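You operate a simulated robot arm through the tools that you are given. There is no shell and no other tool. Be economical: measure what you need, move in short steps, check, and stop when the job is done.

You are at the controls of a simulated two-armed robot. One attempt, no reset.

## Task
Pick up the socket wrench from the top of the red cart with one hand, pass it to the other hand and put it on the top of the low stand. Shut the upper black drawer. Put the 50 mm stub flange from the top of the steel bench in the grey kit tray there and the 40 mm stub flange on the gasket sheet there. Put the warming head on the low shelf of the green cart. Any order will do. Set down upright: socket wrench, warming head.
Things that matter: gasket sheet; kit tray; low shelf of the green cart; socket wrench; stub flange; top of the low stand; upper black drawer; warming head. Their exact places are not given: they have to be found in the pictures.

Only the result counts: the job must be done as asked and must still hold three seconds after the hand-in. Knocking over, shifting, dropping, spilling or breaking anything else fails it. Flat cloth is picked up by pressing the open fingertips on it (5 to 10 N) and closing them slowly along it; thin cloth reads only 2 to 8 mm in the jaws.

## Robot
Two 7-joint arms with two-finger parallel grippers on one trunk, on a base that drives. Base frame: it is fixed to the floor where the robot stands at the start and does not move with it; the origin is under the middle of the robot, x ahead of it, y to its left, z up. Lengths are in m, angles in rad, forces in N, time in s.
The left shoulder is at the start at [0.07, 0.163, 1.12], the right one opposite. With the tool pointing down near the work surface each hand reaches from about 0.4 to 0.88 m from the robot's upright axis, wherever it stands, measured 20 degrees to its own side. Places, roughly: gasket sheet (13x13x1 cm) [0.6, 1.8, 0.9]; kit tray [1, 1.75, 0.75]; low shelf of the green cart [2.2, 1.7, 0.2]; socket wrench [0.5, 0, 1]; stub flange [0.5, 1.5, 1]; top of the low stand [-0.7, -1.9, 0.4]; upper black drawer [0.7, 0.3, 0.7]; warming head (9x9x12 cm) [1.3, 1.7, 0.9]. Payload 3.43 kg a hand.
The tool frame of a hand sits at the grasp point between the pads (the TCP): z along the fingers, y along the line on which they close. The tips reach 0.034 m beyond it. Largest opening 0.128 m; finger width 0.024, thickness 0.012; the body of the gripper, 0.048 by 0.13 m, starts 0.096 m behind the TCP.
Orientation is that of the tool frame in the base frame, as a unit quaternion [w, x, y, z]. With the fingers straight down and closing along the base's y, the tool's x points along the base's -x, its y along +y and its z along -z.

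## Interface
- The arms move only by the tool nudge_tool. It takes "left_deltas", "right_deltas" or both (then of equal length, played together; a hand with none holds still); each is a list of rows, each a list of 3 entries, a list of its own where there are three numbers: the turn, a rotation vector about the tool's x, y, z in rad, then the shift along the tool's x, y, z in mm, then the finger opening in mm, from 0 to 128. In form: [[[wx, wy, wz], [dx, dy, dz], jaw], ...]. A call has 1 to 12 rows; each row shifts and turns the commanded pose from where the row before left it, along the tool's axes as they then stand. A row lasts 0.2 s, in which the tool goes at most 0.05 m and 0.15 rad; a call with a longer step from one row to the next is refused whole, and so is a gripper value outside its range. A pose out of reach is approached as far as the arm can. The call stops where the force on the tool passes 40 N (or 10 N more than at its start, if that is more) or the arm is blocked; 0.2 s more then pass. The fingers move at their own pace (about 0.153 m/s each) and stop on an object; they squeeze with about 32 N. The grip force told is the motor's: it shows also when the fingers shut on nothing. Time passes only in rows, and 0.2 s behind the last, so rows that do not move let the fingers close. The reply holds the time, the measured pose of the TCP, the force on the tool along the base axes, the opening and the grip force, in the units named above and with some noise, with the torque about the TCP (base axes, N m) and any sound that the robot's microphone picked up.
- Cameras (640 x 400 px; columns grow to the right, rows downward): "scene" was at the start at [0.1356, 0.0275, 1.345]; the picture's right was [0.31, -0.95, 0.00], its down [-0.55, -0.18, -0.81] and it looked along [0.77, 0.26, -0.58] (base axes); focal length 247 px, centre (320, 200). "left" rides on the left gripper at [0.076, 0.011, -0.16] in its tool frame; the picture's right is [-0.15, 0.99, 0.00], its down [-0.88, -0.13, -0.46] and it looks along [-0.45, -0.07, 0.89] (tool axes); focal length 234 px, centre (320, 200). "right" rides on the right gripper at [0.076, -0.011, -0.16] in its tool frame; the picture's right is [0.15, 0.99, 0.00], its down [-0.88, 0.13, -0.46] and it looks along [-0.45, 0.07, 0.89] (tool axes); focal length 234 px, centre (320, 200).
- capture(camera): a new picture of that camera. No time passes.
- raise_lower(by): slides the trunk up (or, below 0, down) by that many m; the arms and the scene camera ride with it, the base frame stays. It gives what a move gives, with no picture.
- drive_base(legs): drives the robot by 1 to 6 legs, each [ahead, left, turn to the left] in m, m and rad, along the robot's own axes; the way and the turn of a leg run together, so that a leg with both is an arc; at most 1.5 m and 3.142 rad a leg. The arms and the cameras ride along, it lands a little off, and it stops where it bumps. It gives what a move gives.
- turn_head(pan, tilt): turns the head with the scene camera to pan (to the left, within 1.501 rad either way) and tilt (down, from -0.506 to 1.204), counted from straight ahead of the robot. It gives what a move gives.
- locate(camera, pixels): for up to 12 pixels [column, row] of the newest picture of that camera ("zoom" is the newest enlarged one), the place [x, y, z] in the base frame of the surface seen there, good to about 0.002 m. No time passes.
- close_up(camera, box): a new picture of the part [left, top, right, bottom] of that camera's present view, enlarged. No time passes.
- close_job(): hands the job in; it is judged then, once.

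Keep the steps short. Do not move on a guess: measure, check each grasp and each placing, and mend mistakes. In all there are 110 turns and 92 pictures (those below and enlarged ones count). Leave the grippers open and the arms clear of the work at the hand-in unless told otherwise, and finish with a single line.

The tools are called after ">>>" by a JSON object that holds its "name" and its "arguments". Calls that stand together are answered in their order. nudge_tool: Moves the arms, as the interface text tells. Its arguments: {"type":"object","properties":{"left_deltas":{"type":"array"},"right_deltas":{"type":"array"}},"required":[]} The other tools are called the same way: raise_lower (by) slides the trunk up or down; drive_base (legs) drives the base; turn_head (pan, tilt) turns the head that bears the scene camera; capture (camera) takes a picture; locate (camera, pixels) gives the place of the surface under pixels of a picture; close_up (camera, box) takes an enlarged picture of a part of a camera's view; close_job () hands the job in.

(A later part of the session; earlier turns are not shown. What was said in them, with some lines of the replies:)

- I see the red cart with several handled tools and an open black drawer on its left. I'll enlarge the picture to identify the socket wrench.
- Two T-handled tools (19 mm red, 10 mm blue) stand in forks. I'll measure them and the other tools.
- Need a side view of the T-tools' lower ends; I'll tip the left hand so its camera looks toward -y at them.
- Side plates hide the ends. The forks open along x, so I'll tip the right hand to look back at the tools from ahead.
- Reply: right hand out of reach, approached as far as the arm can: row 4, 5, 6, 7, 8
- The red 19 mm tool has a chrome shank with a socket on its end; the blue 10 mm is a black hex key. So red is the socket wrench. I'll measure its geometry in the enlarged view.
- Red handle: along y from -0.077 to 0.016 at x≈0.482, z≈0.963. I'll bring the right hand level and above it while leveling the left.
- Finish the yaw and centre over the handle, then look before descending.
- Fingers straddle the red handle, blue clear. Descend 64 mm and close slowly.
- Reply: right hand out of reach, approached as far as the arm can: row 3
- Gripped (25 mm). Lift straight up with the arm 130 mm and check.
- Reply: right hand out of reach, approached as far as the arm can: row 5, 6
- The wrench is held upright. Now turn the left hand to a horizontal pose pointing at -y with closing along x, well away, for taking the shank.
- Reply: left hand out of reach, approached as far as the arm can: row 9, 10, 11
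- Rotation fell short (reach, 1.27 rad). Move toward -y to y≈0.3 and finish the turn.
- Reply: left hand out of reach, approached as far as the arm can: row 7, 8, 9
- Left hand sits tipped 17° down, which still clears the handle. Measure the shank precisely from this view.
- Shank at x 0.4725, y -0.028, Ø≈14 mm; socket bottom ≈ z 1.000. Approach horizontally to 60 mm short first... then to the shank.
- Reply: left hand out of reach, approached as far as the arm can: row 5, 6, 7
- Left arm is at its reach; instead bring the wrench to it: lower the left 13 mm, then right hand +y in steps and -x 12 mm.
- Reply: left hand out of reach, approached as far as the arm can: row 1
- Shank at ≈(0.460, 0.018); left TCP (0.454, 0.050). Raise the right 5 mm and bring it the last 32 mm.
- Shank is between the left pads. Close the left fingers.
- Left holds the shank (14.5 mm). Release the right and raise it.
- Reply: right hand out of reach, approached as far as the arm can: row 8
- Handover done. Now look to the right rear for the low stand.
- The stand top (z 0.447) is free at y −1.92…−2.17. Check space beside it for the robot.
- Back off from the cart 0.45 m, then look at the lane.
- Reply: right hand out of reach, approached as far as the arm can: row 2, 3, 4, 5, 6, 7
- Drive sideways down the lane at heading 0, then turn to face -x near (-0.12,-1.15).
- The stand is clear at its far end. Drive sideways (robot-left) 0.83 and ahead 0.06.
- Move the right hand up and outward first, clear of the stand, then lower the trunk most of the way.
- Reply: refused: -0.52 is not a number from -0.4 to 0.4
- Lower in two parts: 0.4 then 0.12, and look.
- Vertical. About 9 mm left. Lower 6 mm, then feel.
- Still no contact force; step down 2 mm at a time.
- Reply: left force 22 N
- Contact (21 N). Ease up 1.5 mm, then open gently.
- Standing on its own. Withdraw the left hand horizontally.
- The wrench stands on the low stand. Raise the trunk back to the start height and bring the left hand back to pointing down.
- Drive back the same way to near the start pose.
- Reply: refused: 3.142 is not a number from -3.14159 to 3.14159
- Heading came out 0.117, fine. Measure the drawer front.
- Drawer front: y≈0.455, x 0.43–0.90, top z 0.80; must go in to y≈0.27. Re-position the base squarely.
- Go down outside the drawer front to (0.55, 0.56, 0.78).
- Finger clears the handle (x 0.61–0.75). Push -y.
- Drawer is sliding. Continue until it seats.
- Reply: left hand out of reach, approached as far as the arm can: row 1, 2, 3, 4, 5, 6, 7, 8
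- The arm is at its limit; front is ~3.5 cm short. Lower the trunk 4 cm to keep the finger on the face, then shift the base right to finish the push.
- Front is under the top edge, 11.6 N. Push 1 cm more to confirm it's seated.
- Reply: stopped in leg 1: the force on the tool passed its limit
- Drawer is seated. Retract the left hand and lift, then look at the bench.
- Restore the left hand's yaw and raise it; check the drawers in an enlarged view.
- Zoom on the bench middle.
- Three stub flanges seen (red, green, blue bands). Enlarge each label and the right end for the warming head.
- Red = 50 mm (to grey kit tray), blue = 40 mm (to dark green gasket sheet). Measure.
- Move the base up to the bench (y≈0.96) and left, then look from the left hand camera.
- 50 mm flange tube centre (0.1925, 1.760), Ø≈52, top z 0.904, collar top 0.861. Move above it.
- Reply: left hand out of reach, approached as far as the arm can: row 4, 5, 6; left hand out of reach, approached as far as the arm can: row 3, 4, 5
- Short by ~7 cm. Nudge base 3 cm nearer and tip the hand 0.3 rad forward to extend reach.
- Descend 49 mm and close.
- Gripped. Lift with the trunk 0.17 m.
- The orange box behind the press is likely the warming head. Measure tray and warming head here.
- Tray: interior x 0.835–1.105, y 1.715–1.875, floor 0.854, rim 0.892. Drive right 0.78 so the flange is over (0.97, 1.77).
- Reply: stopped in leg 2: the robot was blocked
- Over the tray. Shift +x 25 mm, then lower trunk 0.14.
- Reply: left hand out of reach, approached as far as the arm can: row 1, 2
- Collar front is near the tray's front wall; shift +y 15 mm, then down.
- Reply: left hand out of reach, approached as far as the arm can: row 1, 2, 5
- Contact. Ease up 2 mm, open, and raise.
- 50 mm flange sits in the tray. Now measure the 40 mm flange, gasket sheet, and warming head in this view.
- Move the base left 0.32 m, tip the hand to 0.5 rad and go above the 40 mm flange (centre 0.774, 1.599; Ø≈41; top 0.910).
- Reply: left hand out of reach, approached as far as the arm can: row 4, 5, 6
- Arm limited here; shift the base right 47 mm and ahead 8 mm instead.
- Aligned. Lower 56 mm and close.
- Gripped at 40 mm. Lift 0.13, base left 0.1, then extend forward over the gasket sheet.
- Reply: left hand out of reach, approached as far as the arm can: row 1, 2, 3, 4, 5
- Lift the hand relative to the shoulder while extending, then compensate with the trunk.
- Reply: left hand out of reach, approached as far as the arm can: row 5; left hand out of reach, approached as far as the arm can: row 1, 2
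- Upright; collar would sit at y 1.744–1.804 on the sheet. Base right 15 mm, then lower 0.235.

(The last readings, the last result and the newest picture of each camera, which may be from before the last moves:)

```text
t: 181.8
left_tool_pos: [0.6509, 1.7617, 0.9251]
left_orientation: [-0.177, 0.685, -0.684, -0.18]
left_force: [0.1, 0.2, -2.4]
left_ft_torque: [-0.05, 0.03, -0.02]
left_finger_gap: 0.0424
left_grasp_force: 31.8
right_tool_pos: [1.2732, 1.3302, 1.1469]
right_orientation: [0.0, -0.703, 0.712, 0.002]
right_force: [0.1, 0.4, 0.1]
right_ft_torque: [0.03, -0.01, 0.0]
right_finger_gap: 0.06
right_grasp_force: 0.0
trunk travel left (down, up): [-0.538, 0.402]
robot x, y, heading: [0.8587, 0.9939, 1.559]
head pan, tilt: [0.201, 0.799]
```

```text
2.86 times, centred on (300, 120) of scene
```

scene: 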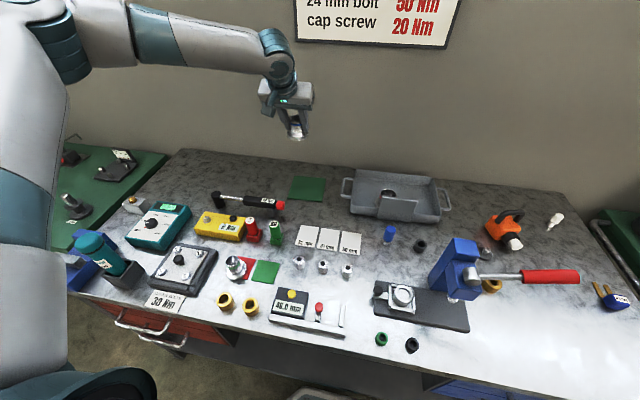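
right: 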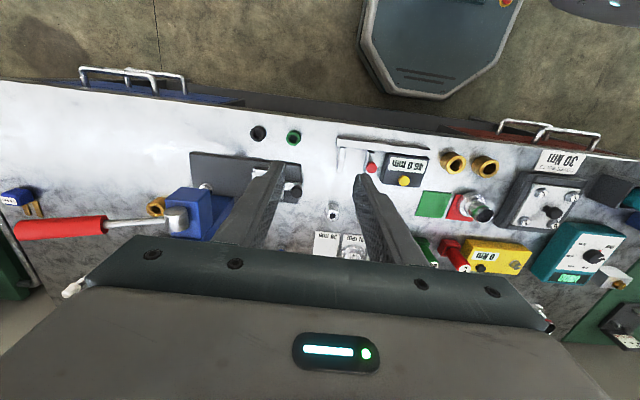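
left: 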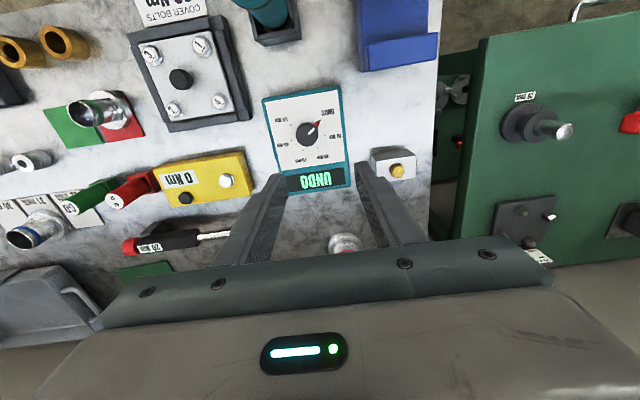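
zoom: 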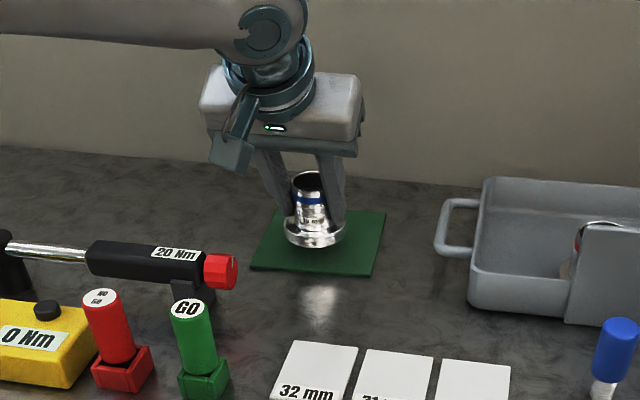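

Over the sheet. Try 12 mm further forward, then lower gently.

>>> {"name": "nudge_tool", "arguments": {"left_deltas": [[[0, 0, 0], [-10.5, 0, 5.9], 20]]}}

>>> {"name": "raise_lower", "arguments": {"by": -0.014}}

>>> {"name": "raise_lower", "arguments": {"by": -0.003}}

```text
t: 182.2
left_tool_pos: [0.6454, 1.7695, 0.9255]
left_orientation: [0.178, -0.684, 0.684, 0.18]
left_force: [-0.3, 0.4, -2.8]
left_ft_torque: [-0.02, -0.01, 0.02]
left_finger_gap: 0.0422
left_grasp_force: 32.1
left hand out of reach, approached as far as the arm can: row 1
right_tool_pos: [1.2717, 1.3311, 1.1459]
right_orientation: [0.0, -0.703, 0.711, 0.003]
right_force: [0.3, 0.2, -0.8]
right_ft_torque: [0.03, 0.0, 0.0]
right_finger_gap: 0.0599
right_grasp_force: 0.1
trunk travel left (down, up): [-0.538, 0.402]
robot x, y, heading: [0.8595, 0.9917, 1.562]
head pan, tilt: [0.201, 0.799]
```

```text
t: 182.9
left_tool_pos: [0.6438, 1.7694, 0.9116]
left_orientation: [0.177, -0.684, 0.684, 0.179]
left_force: [0.5, 0.6, -2.2]
left_ft_torque: [-0.02, -0.04, -0.02]
left_finger_gap: 0.0424
left_grasp_force: 32.0
right_tool_pos: [1.2727, 1.3288, 1.1338]
right_orientation: [0.001, -0.703, 0.711, 0.003]
right_force: [0.5, 0.2, 0.6]
right_ft_torque: [0.01, -0.02, 0.01]
right_finger_gap: 0.06
right_grasp_force: 0.1
trunk travel left (down, up): [-0.524, 0.416]
robot x, y, heading: [0.8577, 0.9926, 1.56]
head pan, tilt: [0.201, 0.799]
```

```text
t: 183.4
left_tool_pos: [0.6443, 1.7687, 0.9085]
left_orientation: [-0.178, 0.684, -0.684, -0.18]
left_force: [0.3, 0.0, -1.6]
left_ft_torque: [-0.01, -0.02, 0.0]
left_finger_gap: 0.0424
left_grasp_force: 31.7
right_tool_pos: [1.2729, 1.3294, 1.1302]
right_orientation: [0.0, -0.703, 0.712, 0.002]
right_force: [-0.7, 0.0, -0.3]
right_ft_torque: [0.0, -0.01, 0.01]
right_finger_gap: 0.0597
right_grasp_force: 0.0
trunk travel left (down, up): [-0.521, 0.419]
robot x, y, heading: [0.8568, 0.9953, 1.56]
head pan, tilt: [0.201, 0.799]
```

>>> {"name": "raise_lower", "arguments": {"by": -0.003}}

>>> {"name": "raise_lower", "arguments": {"by": -0.002}}

```text
t: 183.9
left_tool_pos: [0.6449, 1.7687, 0.9056]
left_orientation: [-0.178, 0.685, -0.683, -0.18]
left_force: [0.0, 0.1, -2.4]
left_ft_torque: [-0.03, 0.0, 0.0]
left_finger_gap: 0.0421
left_grasp_force: 31.6
right_tool_pos: [1.2721, 1.3297, 1.1272]
right_orientation: [0.0, -0.703, 0.711, 0.002]
right_force: [0.2, -0.1, 0.1]
right_ft_torque: [0.0, 0.0, 0.01]
right_finger_gap: 0.0598
right_grasp_force: 0.0
trunk travel left (down, up): [-0.518, 0.422]
robot x, y, heading: [0.859, 0.9939, 1.563]
head pan, tilt: [0.201, 0.799]
```

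```text
t: 184.4
left_tool_pos: [0.6446, 1.768, 0.9042]
left_orientation: [-0.178, 0.684, -0.684, -0.181]
left_force: [-0.7, -0.2, 2.5]
left_ft_torque: [0.02, -0.11, 0.04]
left_finger_gap: 0.0424
left_grasp_force: 31.8
right_tool_pos: [1.273, 1.3297, 1.1253]
right_orientation: [0.0, -0.703, 0.711, 0.003]
right_force: [0.0, 0.3, 0.2]
right_ft_torque: [0.0, 0.04, 0.03]
right_finger_gap: 0.06
right_grasp_force: 0.1
trunk travel left (down, up): [-0.516, 0.424]
robot x, y, heading: [0.8563, 0.9946, 1.561]
head pan, tilt: [0.201, 0.799]
```

Contact. Open and raise.

>>> {"name": "nudge_tool", "arguments": {"left_deltas": [[[0, 0, 0], [0, 0, 0], 45], [[0, 0, 0], [0, 0, 0], 58], [[0, 0, 0], [0, 0, 0], 72]]}}

>>> {"name": "raise_lower", "arguments": {"by": 0.2}}

>>> {"name": "capture", "arguments": {"camera": "scene"}}

```text
t: 185.2
left_tool_pos: [0.6446, 1.7695, 0.9043]
left_orientation: [0.179, -0.683, 0.685, 0.18]
left_force: [0.8, 0.0, -0.5]
left_ft_torque: [0.01, 0.0, -0.02]
left_finger_gap: 0.0719
left_grasp_force: 0.1
right_tool_pos: [1.2718, 1.3284, 1.1252]
right_orientation: [-0.001, -0.702, 0.712, 0.003]
right_force: [0.0, 0.7, 0.4]
right_ft_torque: [0.04, 0.04, 0.0]
right_finger_gap: 0.0601
right_grasp_force: 0.0
trunk travel left (down, up): [-0.516, 0.424]
robot x, y, heading: [0.8591, 0.9938, 1.567]
head pan, tilt: [0.201, 0.799]
```

```text
t: 187.4
left_tool_pos: [0.6451, 1.7693, 1.1032]
left_orientation: [-0.177, 0.684, -0.684, -0.179]
left_force: [0.4, -0.3, -0.5]
left_ft_torque: [0.0, 0.0, 0.05]
left_finger_gap: 0.0716
left_grasp_force: 0.0
right_tool_pos: [1.2729, 1.33, 1.3239]
right_orientation: [0.0, -0.703, 0.711, 0.003]
right_force: [0.0, 0.3, -0.3]
right_ft_torque: [-0.04, 0.03, -0.02]
right_finger_gap: 0.0599
right_grasp_force: 0.0
trunk travel left (down, up): [-0.716, 0.224]
robot x, y, heading: [0.8571, 0.9965, 1.56]
head pan, tilt: [0.201, 0.799]
```

```text
19 pictures are left
```

scene: 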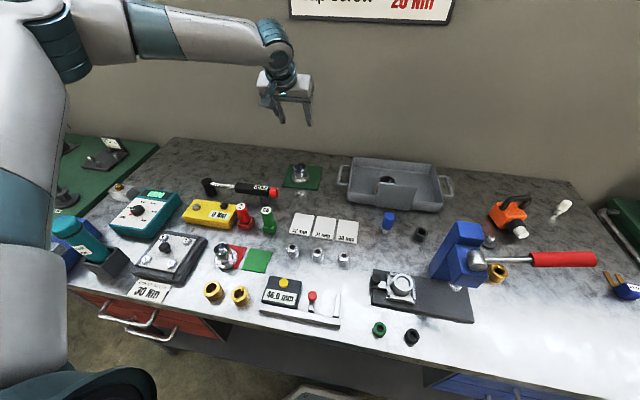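

40 mm flange is on the gasket sheet. Now drive right and look at the warming head and green cart.

>>> {"name": "drive_base", "arguments": {"legs": [[-0.15, 0, 0], [0, -0.8, 0]]}}

>>> {"name": "turn_head", "arguments": {"pan": -0.5, "tilt": 0.85}}

>>> {"name": "capture", "arguments": {"camera": "scene"}}

```text
t: 192.6
left_tool_pos: [1.4079, 1.609, 1.1036]
left_orientation: [-0.177, 0.688, -0.68, -0.181]
left_force: [-0.8, -0.4, -0.6]
left_ft_torque: [-0.01, -0.02, 0.02]
left_finger_gap: 0.072
left_grasp_force: 0.0
right_tool_pos: [2.0403, 1.1785, 1.3235]
right_orientation: [-0.001, 0.708, -0.706, -0.002]
right_force: [0.4, -0.8, -0.5]
right_ft_torque: [0.01, -0.01, -0.01]
right_finger_gap: 0.0599
right_grasp_force: 0.1
trunk travel left (down, up): [-0.716, 0.224]
robot x, y, heading: [1.6301, 0.8362, 1.572]
head pan, tilt: [0.201, 0.799]
```

```text
t: 193.6
left_tool_pos: [1.4073, 1.6101, 1.1037]
left_orientation: [-0.176, 0.689, -0.68, -0.181]
left_force: [-0.5, -0.4, -0.2]
left_ft_torque: [0.02, -0.02, 0.01]
left_finger_gap: 0.0717
left_grasp_force: 0.0
right_tool_pos: [2.0398, 1.1789, 1.3247]
right_orientation: [0.0, 0.708, -0.706, -0.003]
right_force: [-0.1, 0.6, 0.4]
right_ft_torque: [0.01, 0.0, 0.03]
right_finger_gap: 0.0602
right_grasp_force: 0.1
trunk travel left (down, up): [-0.716, 0.224]
robot x, y, heading: [1.6302, 0.8364, 1.574]
head pan, tilt: [-0.499, 0.85]
```

```text
18 pictures are left
```

scene: 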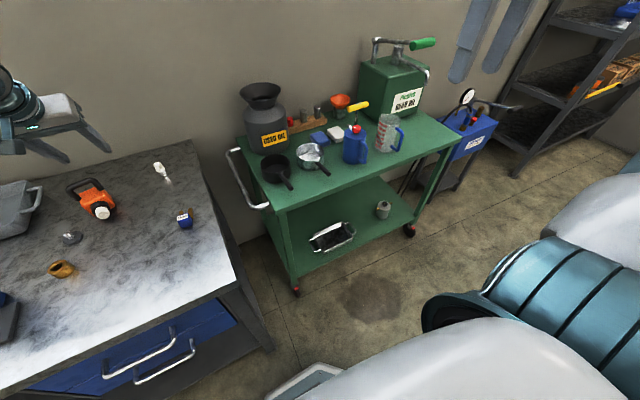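

>>> {"name": "locate", "arguments": {"camera": "scene", "pixels": [[305, 265], [350, 205], [380, 235], [410, 215], [360, 225], [282, 208], [452, 145], [330, 237], [383, 210], [297, 275], [320, 215], [395, 190]]}}

>>> {"name": "close_up", "arguments": {"camera": "scene", "box": [230, 150, 470, 300]}}

```text
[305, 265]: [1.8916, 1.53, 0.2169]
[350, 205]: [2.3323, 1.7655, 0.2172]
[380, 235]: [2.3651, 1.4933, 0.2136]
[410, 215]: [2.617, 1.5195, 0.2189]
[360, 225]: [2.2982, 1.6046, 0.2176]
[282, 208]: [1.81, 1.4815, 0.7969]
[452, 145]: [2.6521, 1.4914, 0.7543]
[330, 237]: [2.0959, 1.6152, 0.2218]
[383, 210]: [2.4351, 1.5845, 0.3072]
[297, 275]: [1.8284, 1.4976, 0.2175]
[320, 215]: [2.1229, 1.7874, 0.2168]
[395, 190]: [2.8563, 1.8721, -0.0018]
```

```text
2.67 times, centred on (350, 225) of scene
```

zoom: 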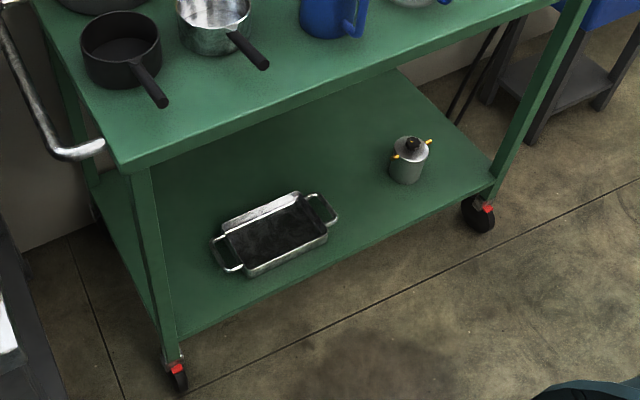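

Shelf z 0.217; free gap between the pan (to x≈2.22) and the can (x≈2.40). First reorient the left hand: level, then yaw +1.32 so it closes across the warming head's handle, then tip 0.4 forward.

>>> {"name": "nudge_tool", "arguments": {"left_deltas": [[[0, 0.128, 0], [0, 0, 0], 60], [[0, 0.128, 0], [0, 0, 0], 60], [[0, 0.128, 0], [0, 0, 0], 60], [[0, 0.128, 0], [0, 0, 0], 60], [[0, 0, 0.147], [0, 0, 0], 60], [[0, 0, 0.147], [0, 0, 0], 60], [[0, 0, 0.147], [0, 0, 0], 60], [[0, 0, 0.147], [0, 0, 0], 60], [[0, 0, 0.147], [0, 0, 0], 60], [[0, 0, 0.147], [0, 0, 0], 60], [[0, 0, 0.147], [0, 0, 0], 60], [[0, 0, 0.147], [0, 0, 0], 60]]}}

>>> {"name": "nudge_tool", "arguments": {"left_deltas": [[[0, 0, 0.144], [0, 0, 0], 60], [[-0.133, 0, 0], [0, 0, 0], 60], [[-0.133, 0, 0], [0, 0, 0], 60], [[-0.133, 0, 0], [0, 0, 0], 60]]}}

```text
t: 196.2
left_tool_pos: [1.3584, 1.5404, 1.1124]
left_orientation: [-0.002, -0.202, 0.979, 0.0]
left_force: [-0.7, -0.1, 0.8]
left_ft_torque: [0.02, 0.01, 0.0]
left_finger_gap: 0.0599
left_grasp_force: 0.1
left hand out of reach, approached as far as the arm can: row 1, 2, 3, 4
right_tool_pos: [2.04, 1.1797, 1.3245]
right_orientation: [0.001, 0.708, -0.707, -0.002]
right_force: [-1.2, 0.5, -0.5]
right_ft_torque: [0.01, -0.02, -0.04]
right_finger_gap: 0.0602
right_grasp_force: 0.0
trunk travel left (down, up): [-0.716, 0.224]
robot x, y, heading: [1.6316, 0.8382, 1.572]
head pan, tilt: [-0.499, 0.85]
```

```text
t: 197.2
left_tool_pos: [1.3591, 1.5411, 1.1123]
left_orientation: [-0.028, -0.129, 0.971, 0.198]
left_force: [-0.8, -0.5, -0.3]
left_ft_torque: [0.0, 0.04, 0.04]
left_finger_gap: 0.0599
left_grasp_force: 0.0
right_tool_pos: [2.0407, 1.1786, 1.3243]
right_orientation: [0.0, 0.707, -0.707, -0.002]
right_force: [-0.2, -0.3, 0.4]
right_ft_torque: [-0.02, 0.03, 0.0]
right_finger_gap: 0.0599
right_grasp_force: 0.1
trunk travel left (down, up): [-0.716, 0.224]
robot x, y, heading: [1.6322, 0.8392, 1.577]
head pan, tilt: [-0.499, 0.85]
```

>>> {"name": "close_up", "arguments": {"camera": "scene", "box": [55, 160, 135, 230]}}

```text
5.71 times, centred on (95, 195) of scene
```

zoom: 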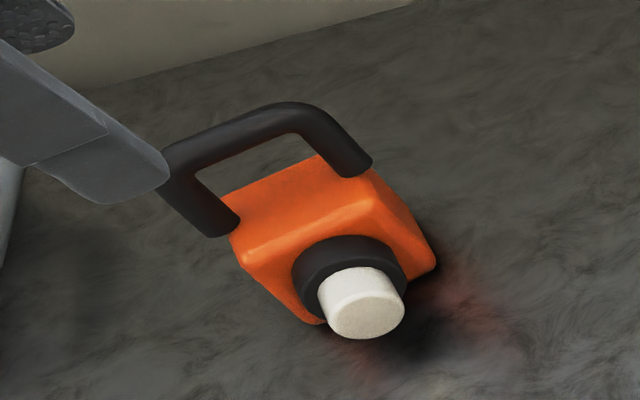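

>>> {"name": "locate", "arguments": {"camera": "zoom", "pixels": [[235, 118], [240, 132], [245, 148], [190, 150], [290, 115], [215, 220], [355, 160], [200, 190], [260, 190], [250, 240], [380, 190], [360, 310]]}}

```text
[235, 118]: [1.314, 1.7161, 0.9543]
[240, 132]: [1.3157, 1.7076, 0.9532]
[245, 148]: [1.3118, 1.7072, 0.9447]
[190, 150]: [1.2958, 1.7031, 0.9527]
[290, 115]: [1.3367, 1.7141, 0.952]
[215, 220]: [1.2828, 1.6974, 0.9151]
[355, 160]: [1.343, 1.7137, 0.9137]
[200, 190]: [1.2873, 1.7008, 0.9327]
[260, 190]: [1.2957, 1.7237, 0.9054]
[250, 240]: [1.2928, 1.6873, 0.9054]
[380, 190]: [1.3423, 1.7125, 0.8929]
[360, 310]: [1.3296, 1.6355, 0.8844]
```

Handle bar centre (1.311, 1.712, 0.947), box top 0.9055. Position the base and read the pose.

>>> {"name": "drive_base", "arguments": {"legs": [[0.125, 0.045, 0]]}}

```text
t: 198.5
left_tool_pos: [1.3146, 1.6668, 1.1139]
left_orientation: [-0.028, -0.128, 0.972, 0.197]
left_force: [0.1, -0.2, 0.0]
left_ft_torque: [0.03, 0.0, -0.01]
left_finger_gap: 0.0597
left_grasp_force: 0.1
right_tool_pos: [1.9966, 1.3019, 1.3251]
right_orientation: [-0.001, 0.707, -0.707, -0.003]
right_force: [-1.0, -0.1, -0.5]
right_ft_torque: [0.03, 0.01, -0.01]
right_finger_gap: 0.06
right_grasp_force: 0.0
trunk travel left (down, up): [-0.716, 0.224]
robot x, y, heading: [1.5859, 0.9638, 1.574]
head pan, tilt: [-0.499, 0.85]
```

>>> {"name": "raise_lower", "arguments": {"by": -0.082}}

>>> {"name": "nudge_tool", "arguments": {"left_deltas": [[[0, 0, 0], [-8.5, 8, 3], 40]]}}

>>> {"name": "turn_head", "arguments": {"pan": 0.2, "tilt": 0.85}}

>>> {"name": "close_up", "arguments": {"camera": "scene", "box": [200, 80, 440, 260]}}

```text
t: 199.7
left_tool_pos: [1.3156, 1.6667, 1.0299]
left_orientation: [-0.027, -0.127, 0.972, 0.196]
left_force: [0.8, -0.2, -0.3]
left_ft_torque: [0.01, 0.0, 0.0]
left_finger_gap: 0.06
left_grasp_force: 0.2
right_tool_pos: [1.996, 1.303, 1.2419]
right_orientation: [0.001, 0.707, -0.707, -0.002]
right_force: [-0.3, 0.5, -0.7]
right_ft_torque: [-0.01, 0.01, 0.03]
right_finger_gap: 0.0599
right_grasp_force: 0.1
trunk travel left (down, up): [-0.634, 0.306]
robot x, y, heading: [1.5858, 0.9633, 1.575]
head pan, tilt: [-0.499, 0.85]
```

```text
t: 200.1
left_tool_pos: [1.3232, 1.677, 1.031]
left_orientation: [-0.029, -0.128, 0.972, 0.196]
left_force: [0.4, 0.0, -0.1]
left_ft_torque: [-0.02, 0.04, 0.04]
left_finger_gap: 0.0397
left_grasp_force: 0.1
right_tool_pos: [1.9976, 1.3041, 1.2416]
right_orientation: [-0.001, 0.707, -0.707, -0.002]
right_force: [1.0, 1.3, 0.2]
right_ft_torque: [-0.04, 0.02, 0.0]
right_finger_gap: 0.06
right_grasp_force: 0.1
trunk travel left (down, up): [-0.634, 0.306]
robot x, y, heading: [1.5873, 0.9613, 1.574]
head pan, tilt: [-0.499, 0.85]
```

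```text
t: 201.2
left_tool_pos: [1.3217, 1.6775, 1.0302]
left_orientation: [-0.028, -0.129, 0.972, 0.196]
left_force: [0.2, -0.1, -0.5]
left_ft_torque: [-0.01, 0.01, 0.02]
left_finger_gap: 0.0399
left_grasp_force: 0.0
right_tool_pos: [1.9971, 1.305, 1.2429]
right_orientation: [0.0, -0.707, 0.707, 0.002]
right_force: [-0.5, -0.6, -1.3]
right_ft_torque: [0.02, -0.01, -0.01]
right_finger_gap: 0.0598
right_grasp_force: 0.0
trunk travel left (down, up): [-0.634, 0.306]
robot x, y, heading: [1.587, 0.9616, 1.57]
head pan, tilt: [0.201, 0.85]
```

```text
2.22 times, centred on (320, 170) of scene
```

zoom: 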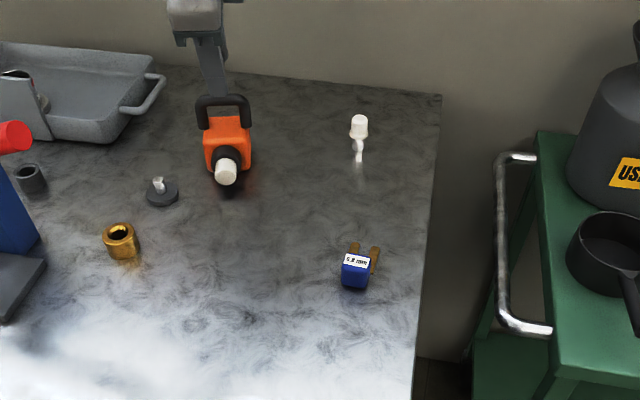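

Approach along the tool axis 78 mm, then close.

>>> {"name": "nudge_tool", "arguments": {"left_deltas": [[[0, 0, 0], [0.5, 0, 26], 36], [[0, 0, 0], [0.5, 0, 26], 34], [[0, 0, 0], [0.3, 0.7, 16], 34], [[0, 0, 0], [0, 0, 10], 34]]}}

>>> {"name": "close_up", "arguments": {"camera": "scene", "box": [260, 100, 320, 160]}}

```text
t: 202.2
left_tool_pos: [1.3122, 1.7067, 0.9583]
left_orientation: [-0.027, -0.129, 0.971, 0.197]
left_force: [-0.3, 1.1, -0.6]
left_ft_torque: [-0.03, 0.0, 0.03]
left_finger_gap: 0.0339
left_grasp_force: 0.1
right_tool_pos: [1.9964, 1.3044, 1.2427]
right_orientation: [0.0, -0.707, 0.707, 0.003]
right_force: [0.1, -0.6, -0.7]
right_ft_torque: [0.0, -0.02, 0.0]
right_finger_gap: 0.0599
right_grasp_force: 0.0
trunk travel left (down, up): [-0.634, 0.306]
robot x, y, heading: [1.5901, 0.9601, 1.568]
head pan, tilt: [0.201, 0.85]
```

```text
6.67 times, centred on (290, 130) of scene
```

zoom: 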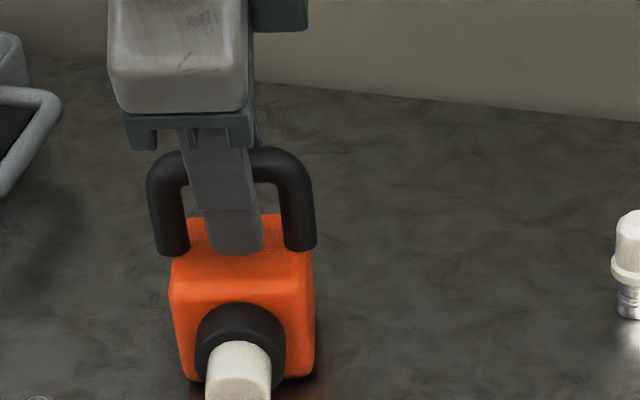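

Finger is centred between the handle legs with the bar in the jaws. Close and lift 3 cm.

>>> {"name": "nudge_tool", "arguments": {"left_deltas": [[[0, 0, 0], [0, 0, 0], 20], [[0, 0, 0], [0, 0, 0], 10], [[0, 0, 0], [0, 0, 0], 0], [[0, 0, 0], [0, 0, 0], 0]]}}

>>> {"name": "raise_lower", "arguments": {"by": 0.04}}

>>> {"name": "close_up", "arguments": {"camera": "scene", "box": [240, 80, 340, 180]}}

```text
t: 203.2
left_tool_pos: [1.3106, 1.7071, 0.9572]
left_orientation: [-0.028, -0.128, 0.972, 0.197]
left_force: [-1.0, 3.5, 6.5]
left_ft_torque: [0.19, -0.13, 0.09]
left_finger_gap: 0.0156
left_grasp_force: 31.8
right_tool_pos: [1.9966, 1.3036, 1.2437]
right_orientation: [-0.001, -0.707, 0.707, 0.002]
right_force: [0.7, 0.1, 0.0]
right_ft_torque: [0.02, 0.01, 0.0]
right_finger_gap: 0.0599
right_grasp_force: 0.0
trunk travel left (down, up): [-0.634, 0.306]
robot x, y, heading: [1.5847, 0.9649, 1.571]
head pan, tilt: [0.201, 0.85]
```

```text
t: 204.0
left_tool_pos: [1.3107, 1.7073, 0.9963]
left_orientation: [-0.026, -0.128, 0.972, 0.197]
left_force: [0.5, 0.3, -6.8]
left_ft_torque: [0.03, 0.0, -0.01]
left_finger_gap: 0.0154
left_grasp_force: 31.7
right_tool_pos: [1.9966, 1.305, 1.2828]
right_orientation: [0.001, 0.708, -0.707, -0.002]
right_force: [-0.7, -0.7, -0.9]
right_ft_torque: [-0.02, 0.01, -0.03]
right_finger_gap: 0.06
right_grasp_force: 0.0
trunk travel left (down, up): [-0.674, 0.266]
robot x, y, heading: [1.5869, 0.9595, 1.575]
head pan, tilt: [0.201, 0.85]
```

```text
4.00 times, centred on (290, 130) of scene
```

zoom: 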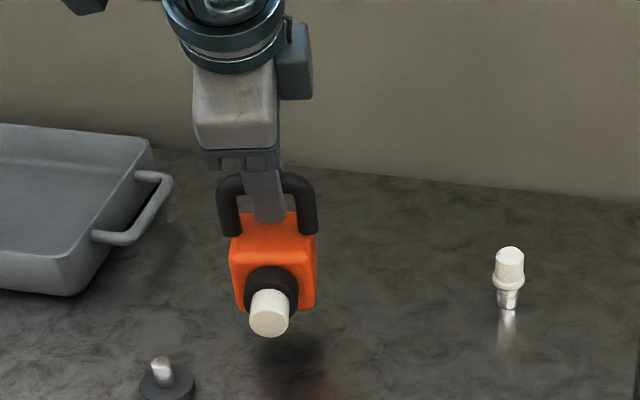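

Held firmly. Lift, move right and back off from the bench, and look right for space.

>>> {"name": "raise_lower", "arguments": {"by": 0.1}}

>>> {"name": "drive_base", "arguments": {"legs": [[0, -0.2, 0], [-0.22, 0, 0]]}}

>>> {"name": "turn_head", "arguments": {"pan": -1.0, "tilt": 0.7}}

>>> {"name": "capture", "arguments": {"camera": "scene"}}

```text
t: 205.3
left_tool_pos: [1.3116, 1.7073, 1.0969]
left_orientation: [-0.028, -0.128, 0.972, 0.196]
left_force: [0.1, 0.1, -6.3]
left_ft_torque: [0.0, 0.0, 0.01]
left_finger_gap: 0.0153
left_grasp_force: 31.8
right_tool_pos: [1.9967, 1.3056, 1.3822]
right_orientation: [0.0, 0.708, -0.706, -0.002]
right_force: [-0.3, -0.8, -0.9]
right_ft_torque: [0.0, 0.0, 0.02]
right_finger_gap: 0.0599
right_grasp_force: 0.0
trunk travel left (down, up): [-0.774, 0.166]
robot x, y, heading: [1.5918, 0.9586, 1.574]
head pan, tilt: [0.201, 0.85]
```

```text
t: 208.3
left_tool_pos: [1.5189, 1.4865, 1.0955]
left_orientation: [-0.027, -0.127, 0.972, 0.196]
left_force: [0.0, 0.0, -5.7]
left_ft_torque: [0.0, -0.03, -0.02]
left_finger_gap: 0.0153
left_grasp_force: 32.2
right_tool_pos: [2.2026, 1.0811, 1.3823]
right_orientation: [-0.001, -0.706, 0.708, 0.001]
right_force: [-0.5, 0.4, 0.7]
right_ft_torque: [-0.03, -0.01, 0.02]
right_finger_gap: 0.0599
right_grasp_force: 0.0
trunk travel left (down, up): [-0.774, 0.166]
robot x, y, heading: [1.7898, 0.7388, 1.57]
head pan, tilt: [0.201, 0.85]
```

```text
t: 209.7
left_tool_pos: [1.5189, 1.4838, 1.0969]
left_orientation: [-0.028, -0.127, 0.972, 0.197]
left_force: [-0.1, 0.8, -5.1]
left_ft_torque: [0.04, 0.0, -0.01]
left_finger_gap: 0.0155
left_grasp_force: 31.8
right_tool_pos: [2.2021, 1.0785, 1.3828]
right_orientation: [0.0, -0.705, 0.709, 0.002]
right_force: [-0.3, 0.2, 0.6]
right_ft_torque: [-0.01, 0.04, 0.02]
right_finger_gap: 0.0601
right_grasp_force: 0.0
trunk travel left (down, up): [-0.774, 0.166]
robot x, y, heading: [1.7951, 0.7373, 1.57]
head pan, tilt: [-1.0, 0.7]
```

```text
12 pictures are left
```

scene: 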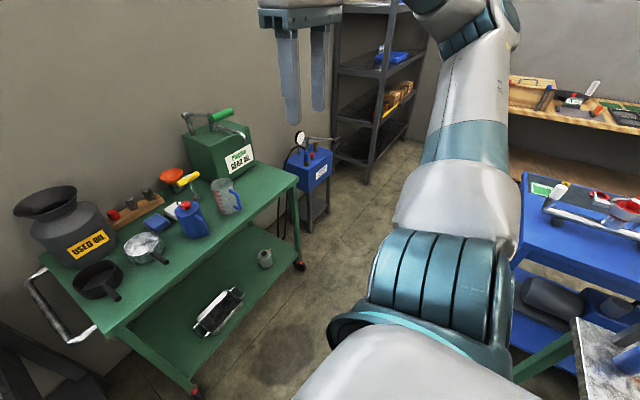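

>>> {"name": "locate", "arguments": {"camera": "scene", "pixels": [[520, 180], [515, 245], [578, 325], [530, 330], [515, 375], [310, 320], [345, 235], [245, 298], [265, 262], [205, 320], [215, 335], [180, 378]]}}

```text
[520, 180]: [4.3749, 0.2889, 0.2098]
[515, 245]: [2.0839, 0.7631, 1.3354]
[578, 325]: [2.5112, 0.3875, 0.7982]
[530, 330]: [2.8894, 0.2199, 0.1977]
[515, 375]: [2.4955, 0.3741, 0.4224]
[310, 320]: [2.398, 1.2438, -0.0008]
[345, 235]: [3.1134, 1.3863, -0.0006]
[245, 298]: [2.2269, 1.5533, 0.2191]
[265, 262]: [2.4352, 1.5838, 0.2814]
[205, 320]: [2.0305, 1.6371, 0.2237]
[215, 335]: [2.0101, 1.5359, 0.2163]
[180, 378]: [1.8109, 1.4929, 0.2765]
```

Gap target: x≈2.31, y≈1.60 on the shelf (z 0.217). Pull the left arm in and down, and square its yaw.

>>> {"name": "nudge_tool", "arguments": {"left_deltas": [[[0, 0, 0], [-20.8, -35.5, 2.8], 0], [[0, 0, 0], [-20.8, -35.5, 2.8], 0], [[0, 0, 0], [-20.8, -35.5, 2.8], 0], [[0, 0, 0], [-20.8, -35.5, 2.8], 0], [[0, 0, 0], [-20.8, -35.5, 2.8], 0], [[0, 0, 0], [-20.8, -35.5, 2.8], 0], [[0, -0.051, 0.12], [0, 0, 0], 0], [[0, -0.051, 0.12], [0, 0, 0], 0]]}}

```text
t: 211.5
left_tool_pos: [1.6054, 1.3006, 1.0458]
left_orientation: [-0.001, 0.001, 0.98, 0.197]
left_force: [-0.4, -1.2, -5.7]
left_ft_torque: [0.01, -0.04, 0.02]
left_finger_gap: 0.0154
left_grasp_force: 31.9
left hand out of reach, approached as far as the arm can: row 2, 3, 4, 5, 6
right_tool_pos: [2.2028, 1.0774, 1.3828]
right_orientation: [0.001, -0.705, 0.709, 0.003]
right_force: [0.2, -0.1, -0.5]
right_ft_torque: [0.03, 0.0, 0.0]
right_finger_gap: 0.0599
right_grasp_force: 0.1
trunk travel left (down, up): [-0.774, 0.166]
robot x, y, heading: [1.7928, 0.7372, 1.569]
head pan, tilt: [-1.0, 0.7]
```

>>> {"name": "locate", "arguments": {"camera": "scene", "pixels": [[318, 180], [305, 190], [330, 160], [310, 228], [328, 205], [305, 140]]}}

>>> {"name": "drive_base", "arguments": {"legs": [[0.06, 0, 0], [0, -0.704, 0]]}}

```text
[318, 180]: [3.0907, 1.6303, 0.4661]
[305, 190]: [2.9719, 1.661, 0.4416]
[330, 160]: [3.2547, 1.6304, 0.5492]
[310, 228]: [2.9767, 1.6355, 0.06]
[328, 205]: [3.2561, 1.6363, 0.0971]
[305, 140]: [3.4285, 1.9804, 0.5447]
```

```text
t: 216.0
left_tool_pos: [2.345, 1.3575, 1.0453]
left_orientation: [0.0, 0.007, 0.98, 0.197]
left_force: [0.1, -0.3, -6.9]
left_ft_torque: [0.03, -0.05, -0.02]
left_finger_gap: 0.0154
left_grasp_force: 32.2
right_tool_pos: [2.9389, 1.1271, 1.3839]
right_orientation: [0.002, -0.7, 0.714, 0.001]
right_force: [-0.3, -0.2, 0.1]
right_ft_torque: [-0.01, -0.01, 0.01]
right_finger_gap: 0.0599
right_grasp_force: 0.1
trunk travel left (down, up): [-0.774, 0.166]
robot x, y, heading: [2.5245, 0.7889, 1.552]
head pan, tilt: [-1.0, 0.7]
```

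Blue stand is behind y 1.63; fine. Correct x by -33 mm, then lower 0.4 + 0.26.

>>> {"name": "drive_base", "arguments": {"legs": [[-0.01, 0.033, 0.018]]}}

>>> {"name": "raise_lower", "arguments": {"by": -0.4}}

>>> {"name": "raise_lower", "arguments": {"by": -0.26}}

>>> {"name": "turn_head", "arguments": {"pan": 0.3, "tilt": 0.5}}

>>> {"name": "capture", "arguments": {"camera": "scene"}}

```text
t: 216.9
left_tool_pos: [2.3106, 1.3478, 1.0463]
left_orientation: [-0.004, 0.0, 0.98, 0.197]
left_force: [0.7, 1.5, -4.1]
left_ft_torque: [-0.02, 0.04, 0.0]
left_finger_gap: 0.0156
left_grasp_force: 32.4
right_tool_pos: [2.9097, 1.1257, 1.3782]
right_orientation: [-0.002, -0.706, 0.708, 0.003]
right_force: [1.8, 0.1, 0.0]
right_ft_torque: [-0.03, 0.11, 0.0]
right_finger_gap: 0.0602
right_grasp_force: 0.0
trunk travel left (down, up): [-0.774, 0.166]
robot x, y, heading: [2.4899, 0.784, 1.569]
head pan, tilt: [-1.0, 0.7]
```

```text
t: 220.7
left_tool_pos: [2.3057, 1.3448, 0.6449]
left_orientation: [0.0, -0.001, 0.98, 0.197]
left_force: [-0.6, -0.3, -4.7]
left_ft_torque: [0.01, -0.04, -0.02]
left_finger_gap: 0.0154
left_grasp_force: 32.2
right_tool_pos: [2.9009, 1.1231, 0.983]
right_orientation: [-0.001, -0.706, 0.708, 0.002]
right_force: [0.3, 0.3, -0.6]
right_ft_torque: [-0.02, 0.01, 0.01]
right_finger_gap: 0.0599
right_grasp_force: 0.0
trunk travel left (down, up): [-0.374, 0.566]
robot x, y, heading: [2.4859, 0.785, 1.575]
head pan, tilt: [-1.0, 0.7]
```

```text
t: 223.4
left_tool_pos: [2.3046, 1.3441, 0.3854]
left_orientation: [-0.002, -0.001, 0.98, 0.198]
left_force: [-0.3, 0.9, -6.9]
left_ft_torque: [0.01, -0.03, -0.01]
left_finger_gap: 0.0157
left_grasp_force: 32.3
right_tool_pos: [2.9013, 1.1232, 0.7229]
right_orientation: [0.0, -0.706, 0.708, 0.003]
right_force: [-0.4, 0.1, -0.2]
right_ft_torque: [0.04, -0.01, 0.02]
right_finger_gap: 0.0601
right_grasp_force: 0.1
trunk travel left (down, up): [-0.114, 0.826]
robot x, y, heading: [2.4875, 0.7827, 1.57]
head pan, tilt: [-1.0, 0.7]
```

```text
t: 224.8
left_tool_pos: [2.3035, 1.3446, 0.3849]
left_orientation: [-0.002, -0.001, 0.98, 0.198]
left_force: [0.9, 0.6, -5.7]
left_ft_torque: [0.02, -0.02, -0.02]
left_finger_gap: 0.0154
left_grasp_force: 31.6
right_tool_pos: [2.902, 1.1245, 0.7226]
right_orientation: [0.0, -0.706, 0.709, 0.003]
right_force: [-1.2, 0.3, -0.2]
right_ft_torque: [0.0, 0.01, 0.02]
right_finger_gap: 0.0601
right_grasp_force: 0.0
trunk travel left (down, up): [-0.114, 0.826]
robot x, y, heading: [2.487, 0.7812, 1.57]
head pan, tilt: [0.3, 0.499]
```

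```text
11 pictures are left
```

scene: 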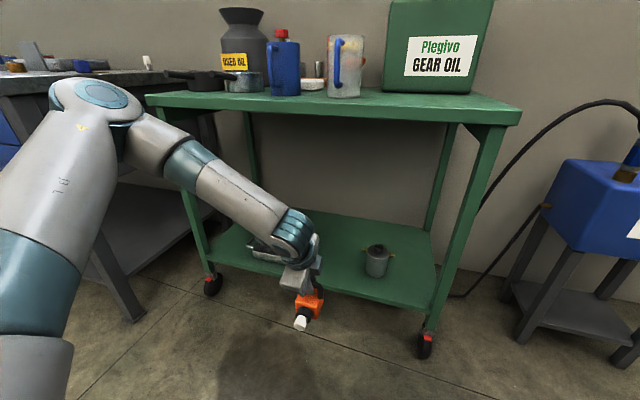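

Check where the forearm and wrist are relative to the cart top.

>>> {"name": "locate", "arguments": {"camera": "scene", "pixels": [[95, 90], [130, 130], [170, 145], [205, 165], [240, 185], [290, 215], [300, 240], [320, 97], [375, 262], [390, 255], [270, 250], [345, 275]]}}

>>> {"name": "close_up", "arguments": {"camera": "scene", "box": [230, 180, 410, 350]}}

```text
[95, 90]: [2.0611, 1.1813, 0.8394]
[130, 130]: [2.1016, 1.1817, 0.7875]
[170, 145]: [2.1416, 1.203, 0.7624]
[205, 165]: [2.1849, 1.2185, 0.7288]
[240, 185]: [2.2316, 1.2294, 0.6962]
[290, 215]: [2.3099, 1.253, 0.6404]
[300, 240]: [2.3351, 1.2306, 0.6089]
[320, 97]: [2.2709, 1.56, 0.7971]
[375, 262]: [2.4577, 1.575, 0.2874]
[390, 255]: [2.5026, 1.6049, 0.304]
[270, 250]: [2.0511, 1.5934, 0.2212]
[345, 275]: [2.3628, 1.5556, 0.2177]
```

```text
2.35 times, centred on (320, 265) of scene
```

zoom: 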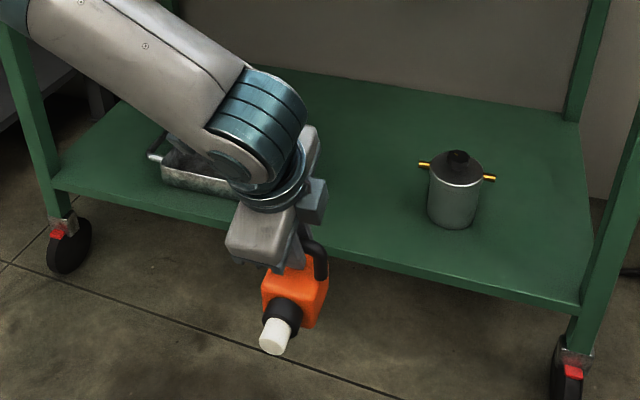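

The elbow would meet the cart top if I only drove in, so extend the arm itself 0.15 m first and re-check the elbow.

>>> {"name": "nudge_tool", "arguments": {"left_deltas": [[[0, 0, 0], [-1, 27.7, 11.6], 0], [[0, 0, 0], [-1, 27.7, 11.6], 0], [[0, 0, 0], [-1, 27.7, 11.6], 0], [[0, 0, 0], [-1, 27.7, 11.6], 0], [[0, 0, 0], [-1, 27.7, 11.6], 0]]}}

>>> {"name": "capture", "arguments": {"camera": "scene"}}

```text
t: 226.1
left_tool_pos: [2.2833, 1.4763, 0.4022]
left_orientation: [-0.001, 0.0, 0.98, 0.198]
left_force: [-0.2, -0.4, -5.0]
left_ft_torque: [0.02, -0.02, -0.01]
left_finger_gap: 0.0158
left_grasp_force: 32.0
left hand out of reach, approached as far as the arm can: row 3, 4, 5
right_tool_pos: [2.902, 1.1232, 0.7223]
right_orientation: [0.0, -0.707, 0.708, 0.002]
right_force: [-0.2, 0.2, 0.5]
right_ft_torque: [-0.02, 0.0, -0.01]
right_finger_gap: 0.0599
right_grasp_force: 0.1
trunk travel left (down, up): [-0.114, 0.826]
robot x, y, heading: [2.4941, 0.7783, 1.573]
head pan, tilt: [0.3, 0.499]
```

```text
9 pictures are left
```

scene: 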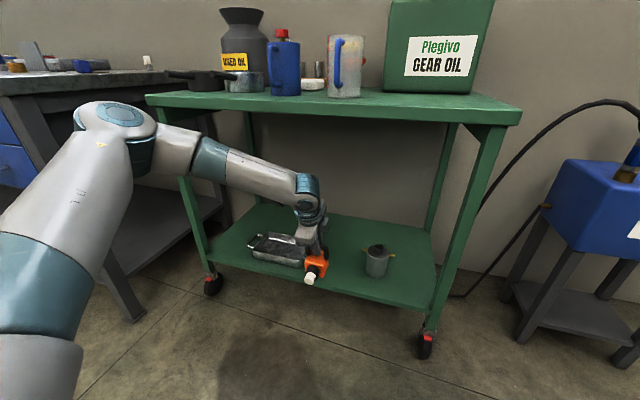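

>>> {"name": "locate", "arguments": {"camera": "scene", "pixels": [[120, 112], [150, 145], [185, 140], [210, 155], [250, 170], [305, 180], [305, 205], [150, 110], [135, 165], [302, 248], [390, 262], [365, 268]]}}

```text
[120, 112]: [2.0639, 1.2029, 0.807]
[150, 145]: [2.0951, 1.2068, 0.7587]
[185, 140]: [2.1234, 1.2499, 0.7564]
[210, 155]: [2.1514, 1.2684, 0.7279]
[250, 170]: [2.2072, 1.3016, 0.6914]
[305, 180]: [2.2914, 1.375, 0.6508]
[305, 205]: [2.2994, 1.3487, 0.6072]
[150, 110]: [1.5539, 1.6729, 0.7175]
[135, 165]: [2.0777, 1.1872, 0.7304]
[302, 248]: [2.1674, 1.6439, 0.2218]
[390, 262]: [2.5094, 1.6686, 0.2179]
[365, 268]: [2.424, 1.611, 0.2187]
```

Elbow barely moved; driving 0.085 m ahead keeps it clear (far side ~1.41 < 1.485). Drive in.

>>> {"name": "drive_base", "arguments": {"legs": [[0.088, -0.018, 0]]}}

>>> {"name": "close_up", "arguments": {"camera": "scene", "box": [220, 140, 440, 310]}}

```text
t: 227.1
left_tool_pos: [2.3011, 1.5597, 0.4031]
left_orientation: [-0.001, -0.001, 0.98, 0.197]
left_force: [0.8, 0.0, -5.9]
left_ft_torque: [0.02, -0.04, -0.03]
left_finger_gap: 0.0156
left_grasp_force: 31.6
right_tool_pos: [2.9187, 1.2078, 0.7224]
right_orientation: [-0.001, -0.706, 0.708, 0.002]
right_force: [-0.3, 0.3, 0.6]
right_ft_torque: [-0.01, -0.02, 0.0]
right_finger_gap: 0.0601
right_grasp_force: 0.0
trunk travel left (down, up): [-0.114, 0.826]
robot x, y, heading: [2.5095, 0.8633, 1.568]
head pan, tilt: [0.3, 0.499]
```

```text
2.35 times, centred on (330, 225) of scene
```

zoom: 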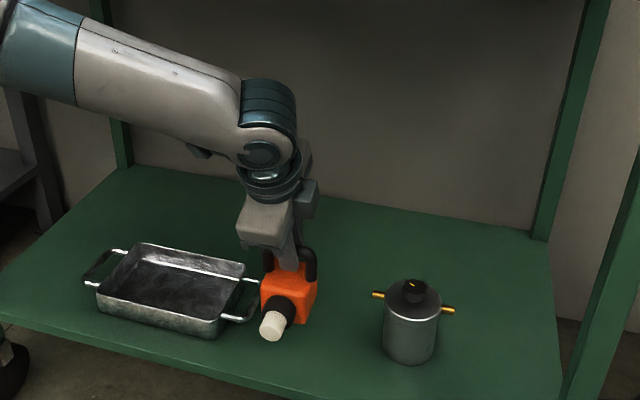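

>>> {"name": "locate", "arguments": {"camera": "zoom", "pixels": [[254, 308], [258, 285], [374, 294], [386, 330], [266, 300], [316, 300], [290, 275], [275, 330], [300, 318], [296, 262]]}}

```text
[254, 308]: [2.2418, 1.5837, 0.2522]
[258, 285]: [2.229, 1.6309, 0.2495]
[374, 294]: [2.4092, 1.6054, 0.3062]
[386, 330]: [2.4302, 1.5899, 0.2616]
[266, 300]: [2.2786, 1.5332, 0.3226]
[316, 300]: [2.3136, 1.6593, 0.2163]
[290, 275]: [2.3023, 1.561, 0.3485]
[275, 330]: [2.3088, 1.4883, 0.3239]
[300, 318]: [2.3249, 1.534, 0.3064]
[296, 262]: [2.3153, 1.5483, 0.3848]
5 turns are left
```

Clear on both sides. Lower onto the shelf in steps.

>>> {"name": "raise_lower", "arguments": {"by": -0.072}}

>>> {"name": "raise_lower", "arguments": {"by": -0.003}}

>>> {"name": "raise_lower", "arguments": {"by": -0.002}}

>>> {"name": "close_up", "arguments": {"camera": "scene", "box": [220, 120, 420, 280]}}

```text
t: 228.2
left_tool_pos: [2.302, 1.56, 0.3292]
left_orientation: [-0.001, -0.001, 0.98, 0.198]
left_force: [-0.3, 1.0, -3.1]
left_ft_torque: [0.05, 0.04, -0.01]
left_finger_gap: 0.0153
left_grasp_force: 31.9
right_tool_pos: [2.9199, 1.2073, 0.6501]
right_orientation: [-0.001, -0.706, 0.708, 0.002]
right_force: [-0.1, 0.8, -0.2]
right_ft_torque: [0.02, -0.01, 0.0]
right_finger_gap: 0.06
right_grasp_force: 0.1
trunk travel left (down, up): [-0.042, 0.898]
robot x, y, heading: [2.5087, 0.8667, 1.572]
head pan, tilt: [0.3, 0.499]
```

```text
t: 228.8
left_tool_pos: [2.3014, 1.5605, 0.3291]
left_orientation: [0.0, 0.0, 0.98, 0.201]
left_force: [-1.8, 4.8, 8.9]
left_ft_torque: [0.07, 0.19, -0.04]
left_finger_gap: 0.0154
left_grasp_force: 31.5
right_tool_pos: [2.9194, 1.2076, 0.6486]
right_orientation: [0.0, -0.706, 0.709, 0.002]
right_force: [-0.5, 0.4, 0.3]
right_ft_torque: [0.02, -0.02, 0.03]
right_finger_gap: 0.0599
right_grasp_force: 0.1
trunk travel left (down, up): [-0.039, 0.901]
robot x, y, heading: [2.5124, 0.8701, 1.572]
head pan, tilt: [0.3, 0.499]
```

```text
t: 229.3
left_tool_pos: [2.3013, 1.5613, 0.3285]
left_orientation: [-0.001, 0.001, 0.979, 0.202]
left_force: [-3.4, 8.7, 22.9]
left_ft_torque: [0.23, 0.1, -0.01]
left_finger_gap: 0.0153
left_grasp_force: 32.1
right_tool_pos: [2.921, 1.2059, 0.6458]
right_orientation: [0.0, -0.706, 0.709, 0.004]
right_force: [0.1, -0.2, -0.8]
right_ft_torque: [0.0, 0.02, -0.02]
right_finger_gap: 0.0601
right_grasp_force: 0.0
trunk travel left (down, up): [-0.037, 0.903]
robot x, y, heading: [2.5084, 0.8655, 1.574]
head pan, tilt: [0.3, 0.499]
```

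```text
2.50 times, centred on (320, 200) of scene
4 turns are left
```

zoom: 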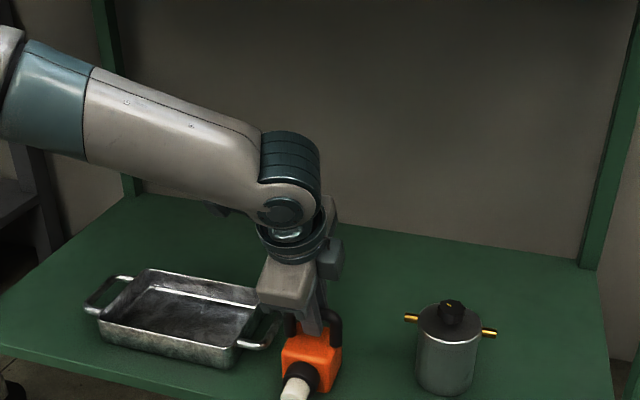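

Seated (23 N). Ease up, open, and withdraw along the tool axis.

>>> {"name": "raise_lower", "arguments": {"by": 0.002}}

>>> {"name": "nudge_tool", "arguments": {"left_deltas": [[[0, 0, 0], [0, 0, 0], 18], [[0, 0, 0], [0, 0, 0], 28], [[0, 0, 0], [0, 0, 0], 34], [[0, 0, 0], [0, 0, -12], 34], [[0, 0, 0], [0, 0, -15], 34], [[0, 0, 0], [0, 0, -20], 34], [[0, 0, 0], [0, 0, -23], 34]]}}

>>> {"name": "close_up", "arguments": {"camera": "scene", "box": [240, 150, 400, 310]}}

```text
t: 229.8
left_tool_pos: [2.3014, 1.5608, 0.3287]
left_orientation: [-0.002, 0.001, 0.98, 0.199]
left_force: [-1.1, 8.1, 21.7]
left_ft_torque: [0.17, -0.06, -0.04]
left_finger_gap: 0.0155
left_grasp_force: 31.8
right_tool_pos: [2.9206, 1.2062, 0.6487]
right_orientation: [0.0, -0.706, 0.708, 0.003]
right_force: [0.4, -0.9, 0.0]
right_ft_torque: [0.0, 0.0, 0.0]
right_finger_gap: 0.0599
right_grasp_force: 0.2
trunk travel left (down, up): [-0.039, 0.901]
robot x, y, heading: [2.5108, 0.8685, 1.567]
head pan, tilt: [0.3, 0.499]
```

```text
t: 231.4
left_tool_pos: [2.2999, 1.5339, 0.391]
left_orientation: [0.0, 0.0, 0.98, 0.198]
left_force: [0.5, -0.2, -0.9]
left_ft_torque: [0.0, -0.04, 0.01]
left_finger_gap: 0.0338
left_grasp_force: 0.0
right_tool_pos: [2.9195, 1.2077, 0.6468]
right_orientation: [0.0, -0.706, 0.709, 0.002]
right_force: [-0.8, -0.3, 0.1]
right_ft_torque: [-0.01, 0.0, 0.01]
right_finger_gap: 0.0599
right_grasp_force: 0.1
trunk travel left (down, up): [-0.039, 0.901]
robot x, y, heading: [2.5066, 0.8679, 1.572]
head pan, tilt: [0.3, 0.499]
```

```text
2.50 times, centred on (320, 230) of scene
3 turns are left
```

zoom: 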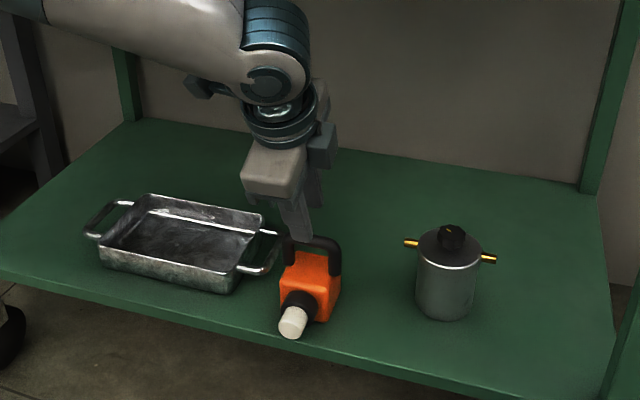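

Released and standing upright. Back the base off 0.14 m and check.

>>> {"name": "drive_base", "arguments": {"legs": [[-0.14, 0, 0]]}}

>>> {"name": "close_up", "arguments": {"camera": "scene", "box": [180, 130, 440, 330]}}

```text
t: 232.7
left_tool_pos: [2.3018, 1.3912, 0.3889]
left_orientation: [-0.001, 0.001, 0.98, 0.199]
left_force: [0.2, -0.1, 0.1]
left_ft_torque: [0.03, -0.02, -0.02]
left_finger_gap: 0.034
left_grasp_force: 0.1
right_tool_pos: [2.9199, 1.0636, 0.6466]
right_orientation: [0.0, -0.705, 0.709, 0.002]
right_force: [0.2, -0.1, 0.2]
right_ft_torque: [0.01, -0.01, 0.0]
right_finger_gap: 0.0601
right_grasp_force: 0.1
trunk travel left (down, up): [-0.039, 0.901]
robot x, y, heading: [2.5089, 0.7256, 1.569]
head pan, tilt: [0.3, 0.499]
```

```text
2.00 times, centred on (310, 230) of scene
2 turns are left
```

zoom: 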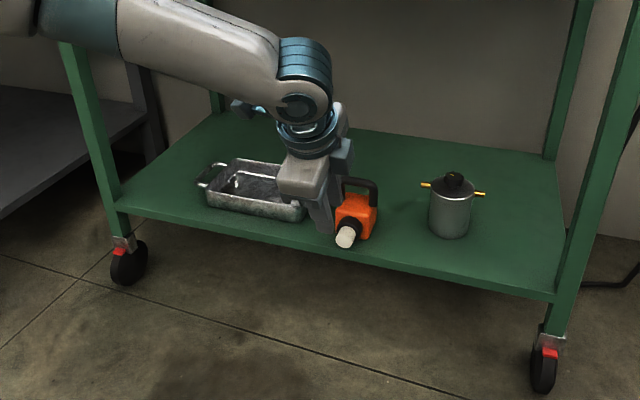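

The warming head stands upright on the shelf and the hand is clear of it. All five jobs are done, so I'm handing in.

>>> {"name": "close_job", "arguments": {}}

```text
The job is handed in.
```

I did all five parts and handed the job in: wrench passed between hands and stood on the low stand, upper black drawer shut, 50 mm flange in the kit tray, 40 mm flange on the gasket sheet, and warming head upright on the green cart's low shelf; the base bumped the bench once, and nothing looked moved in later pictures.
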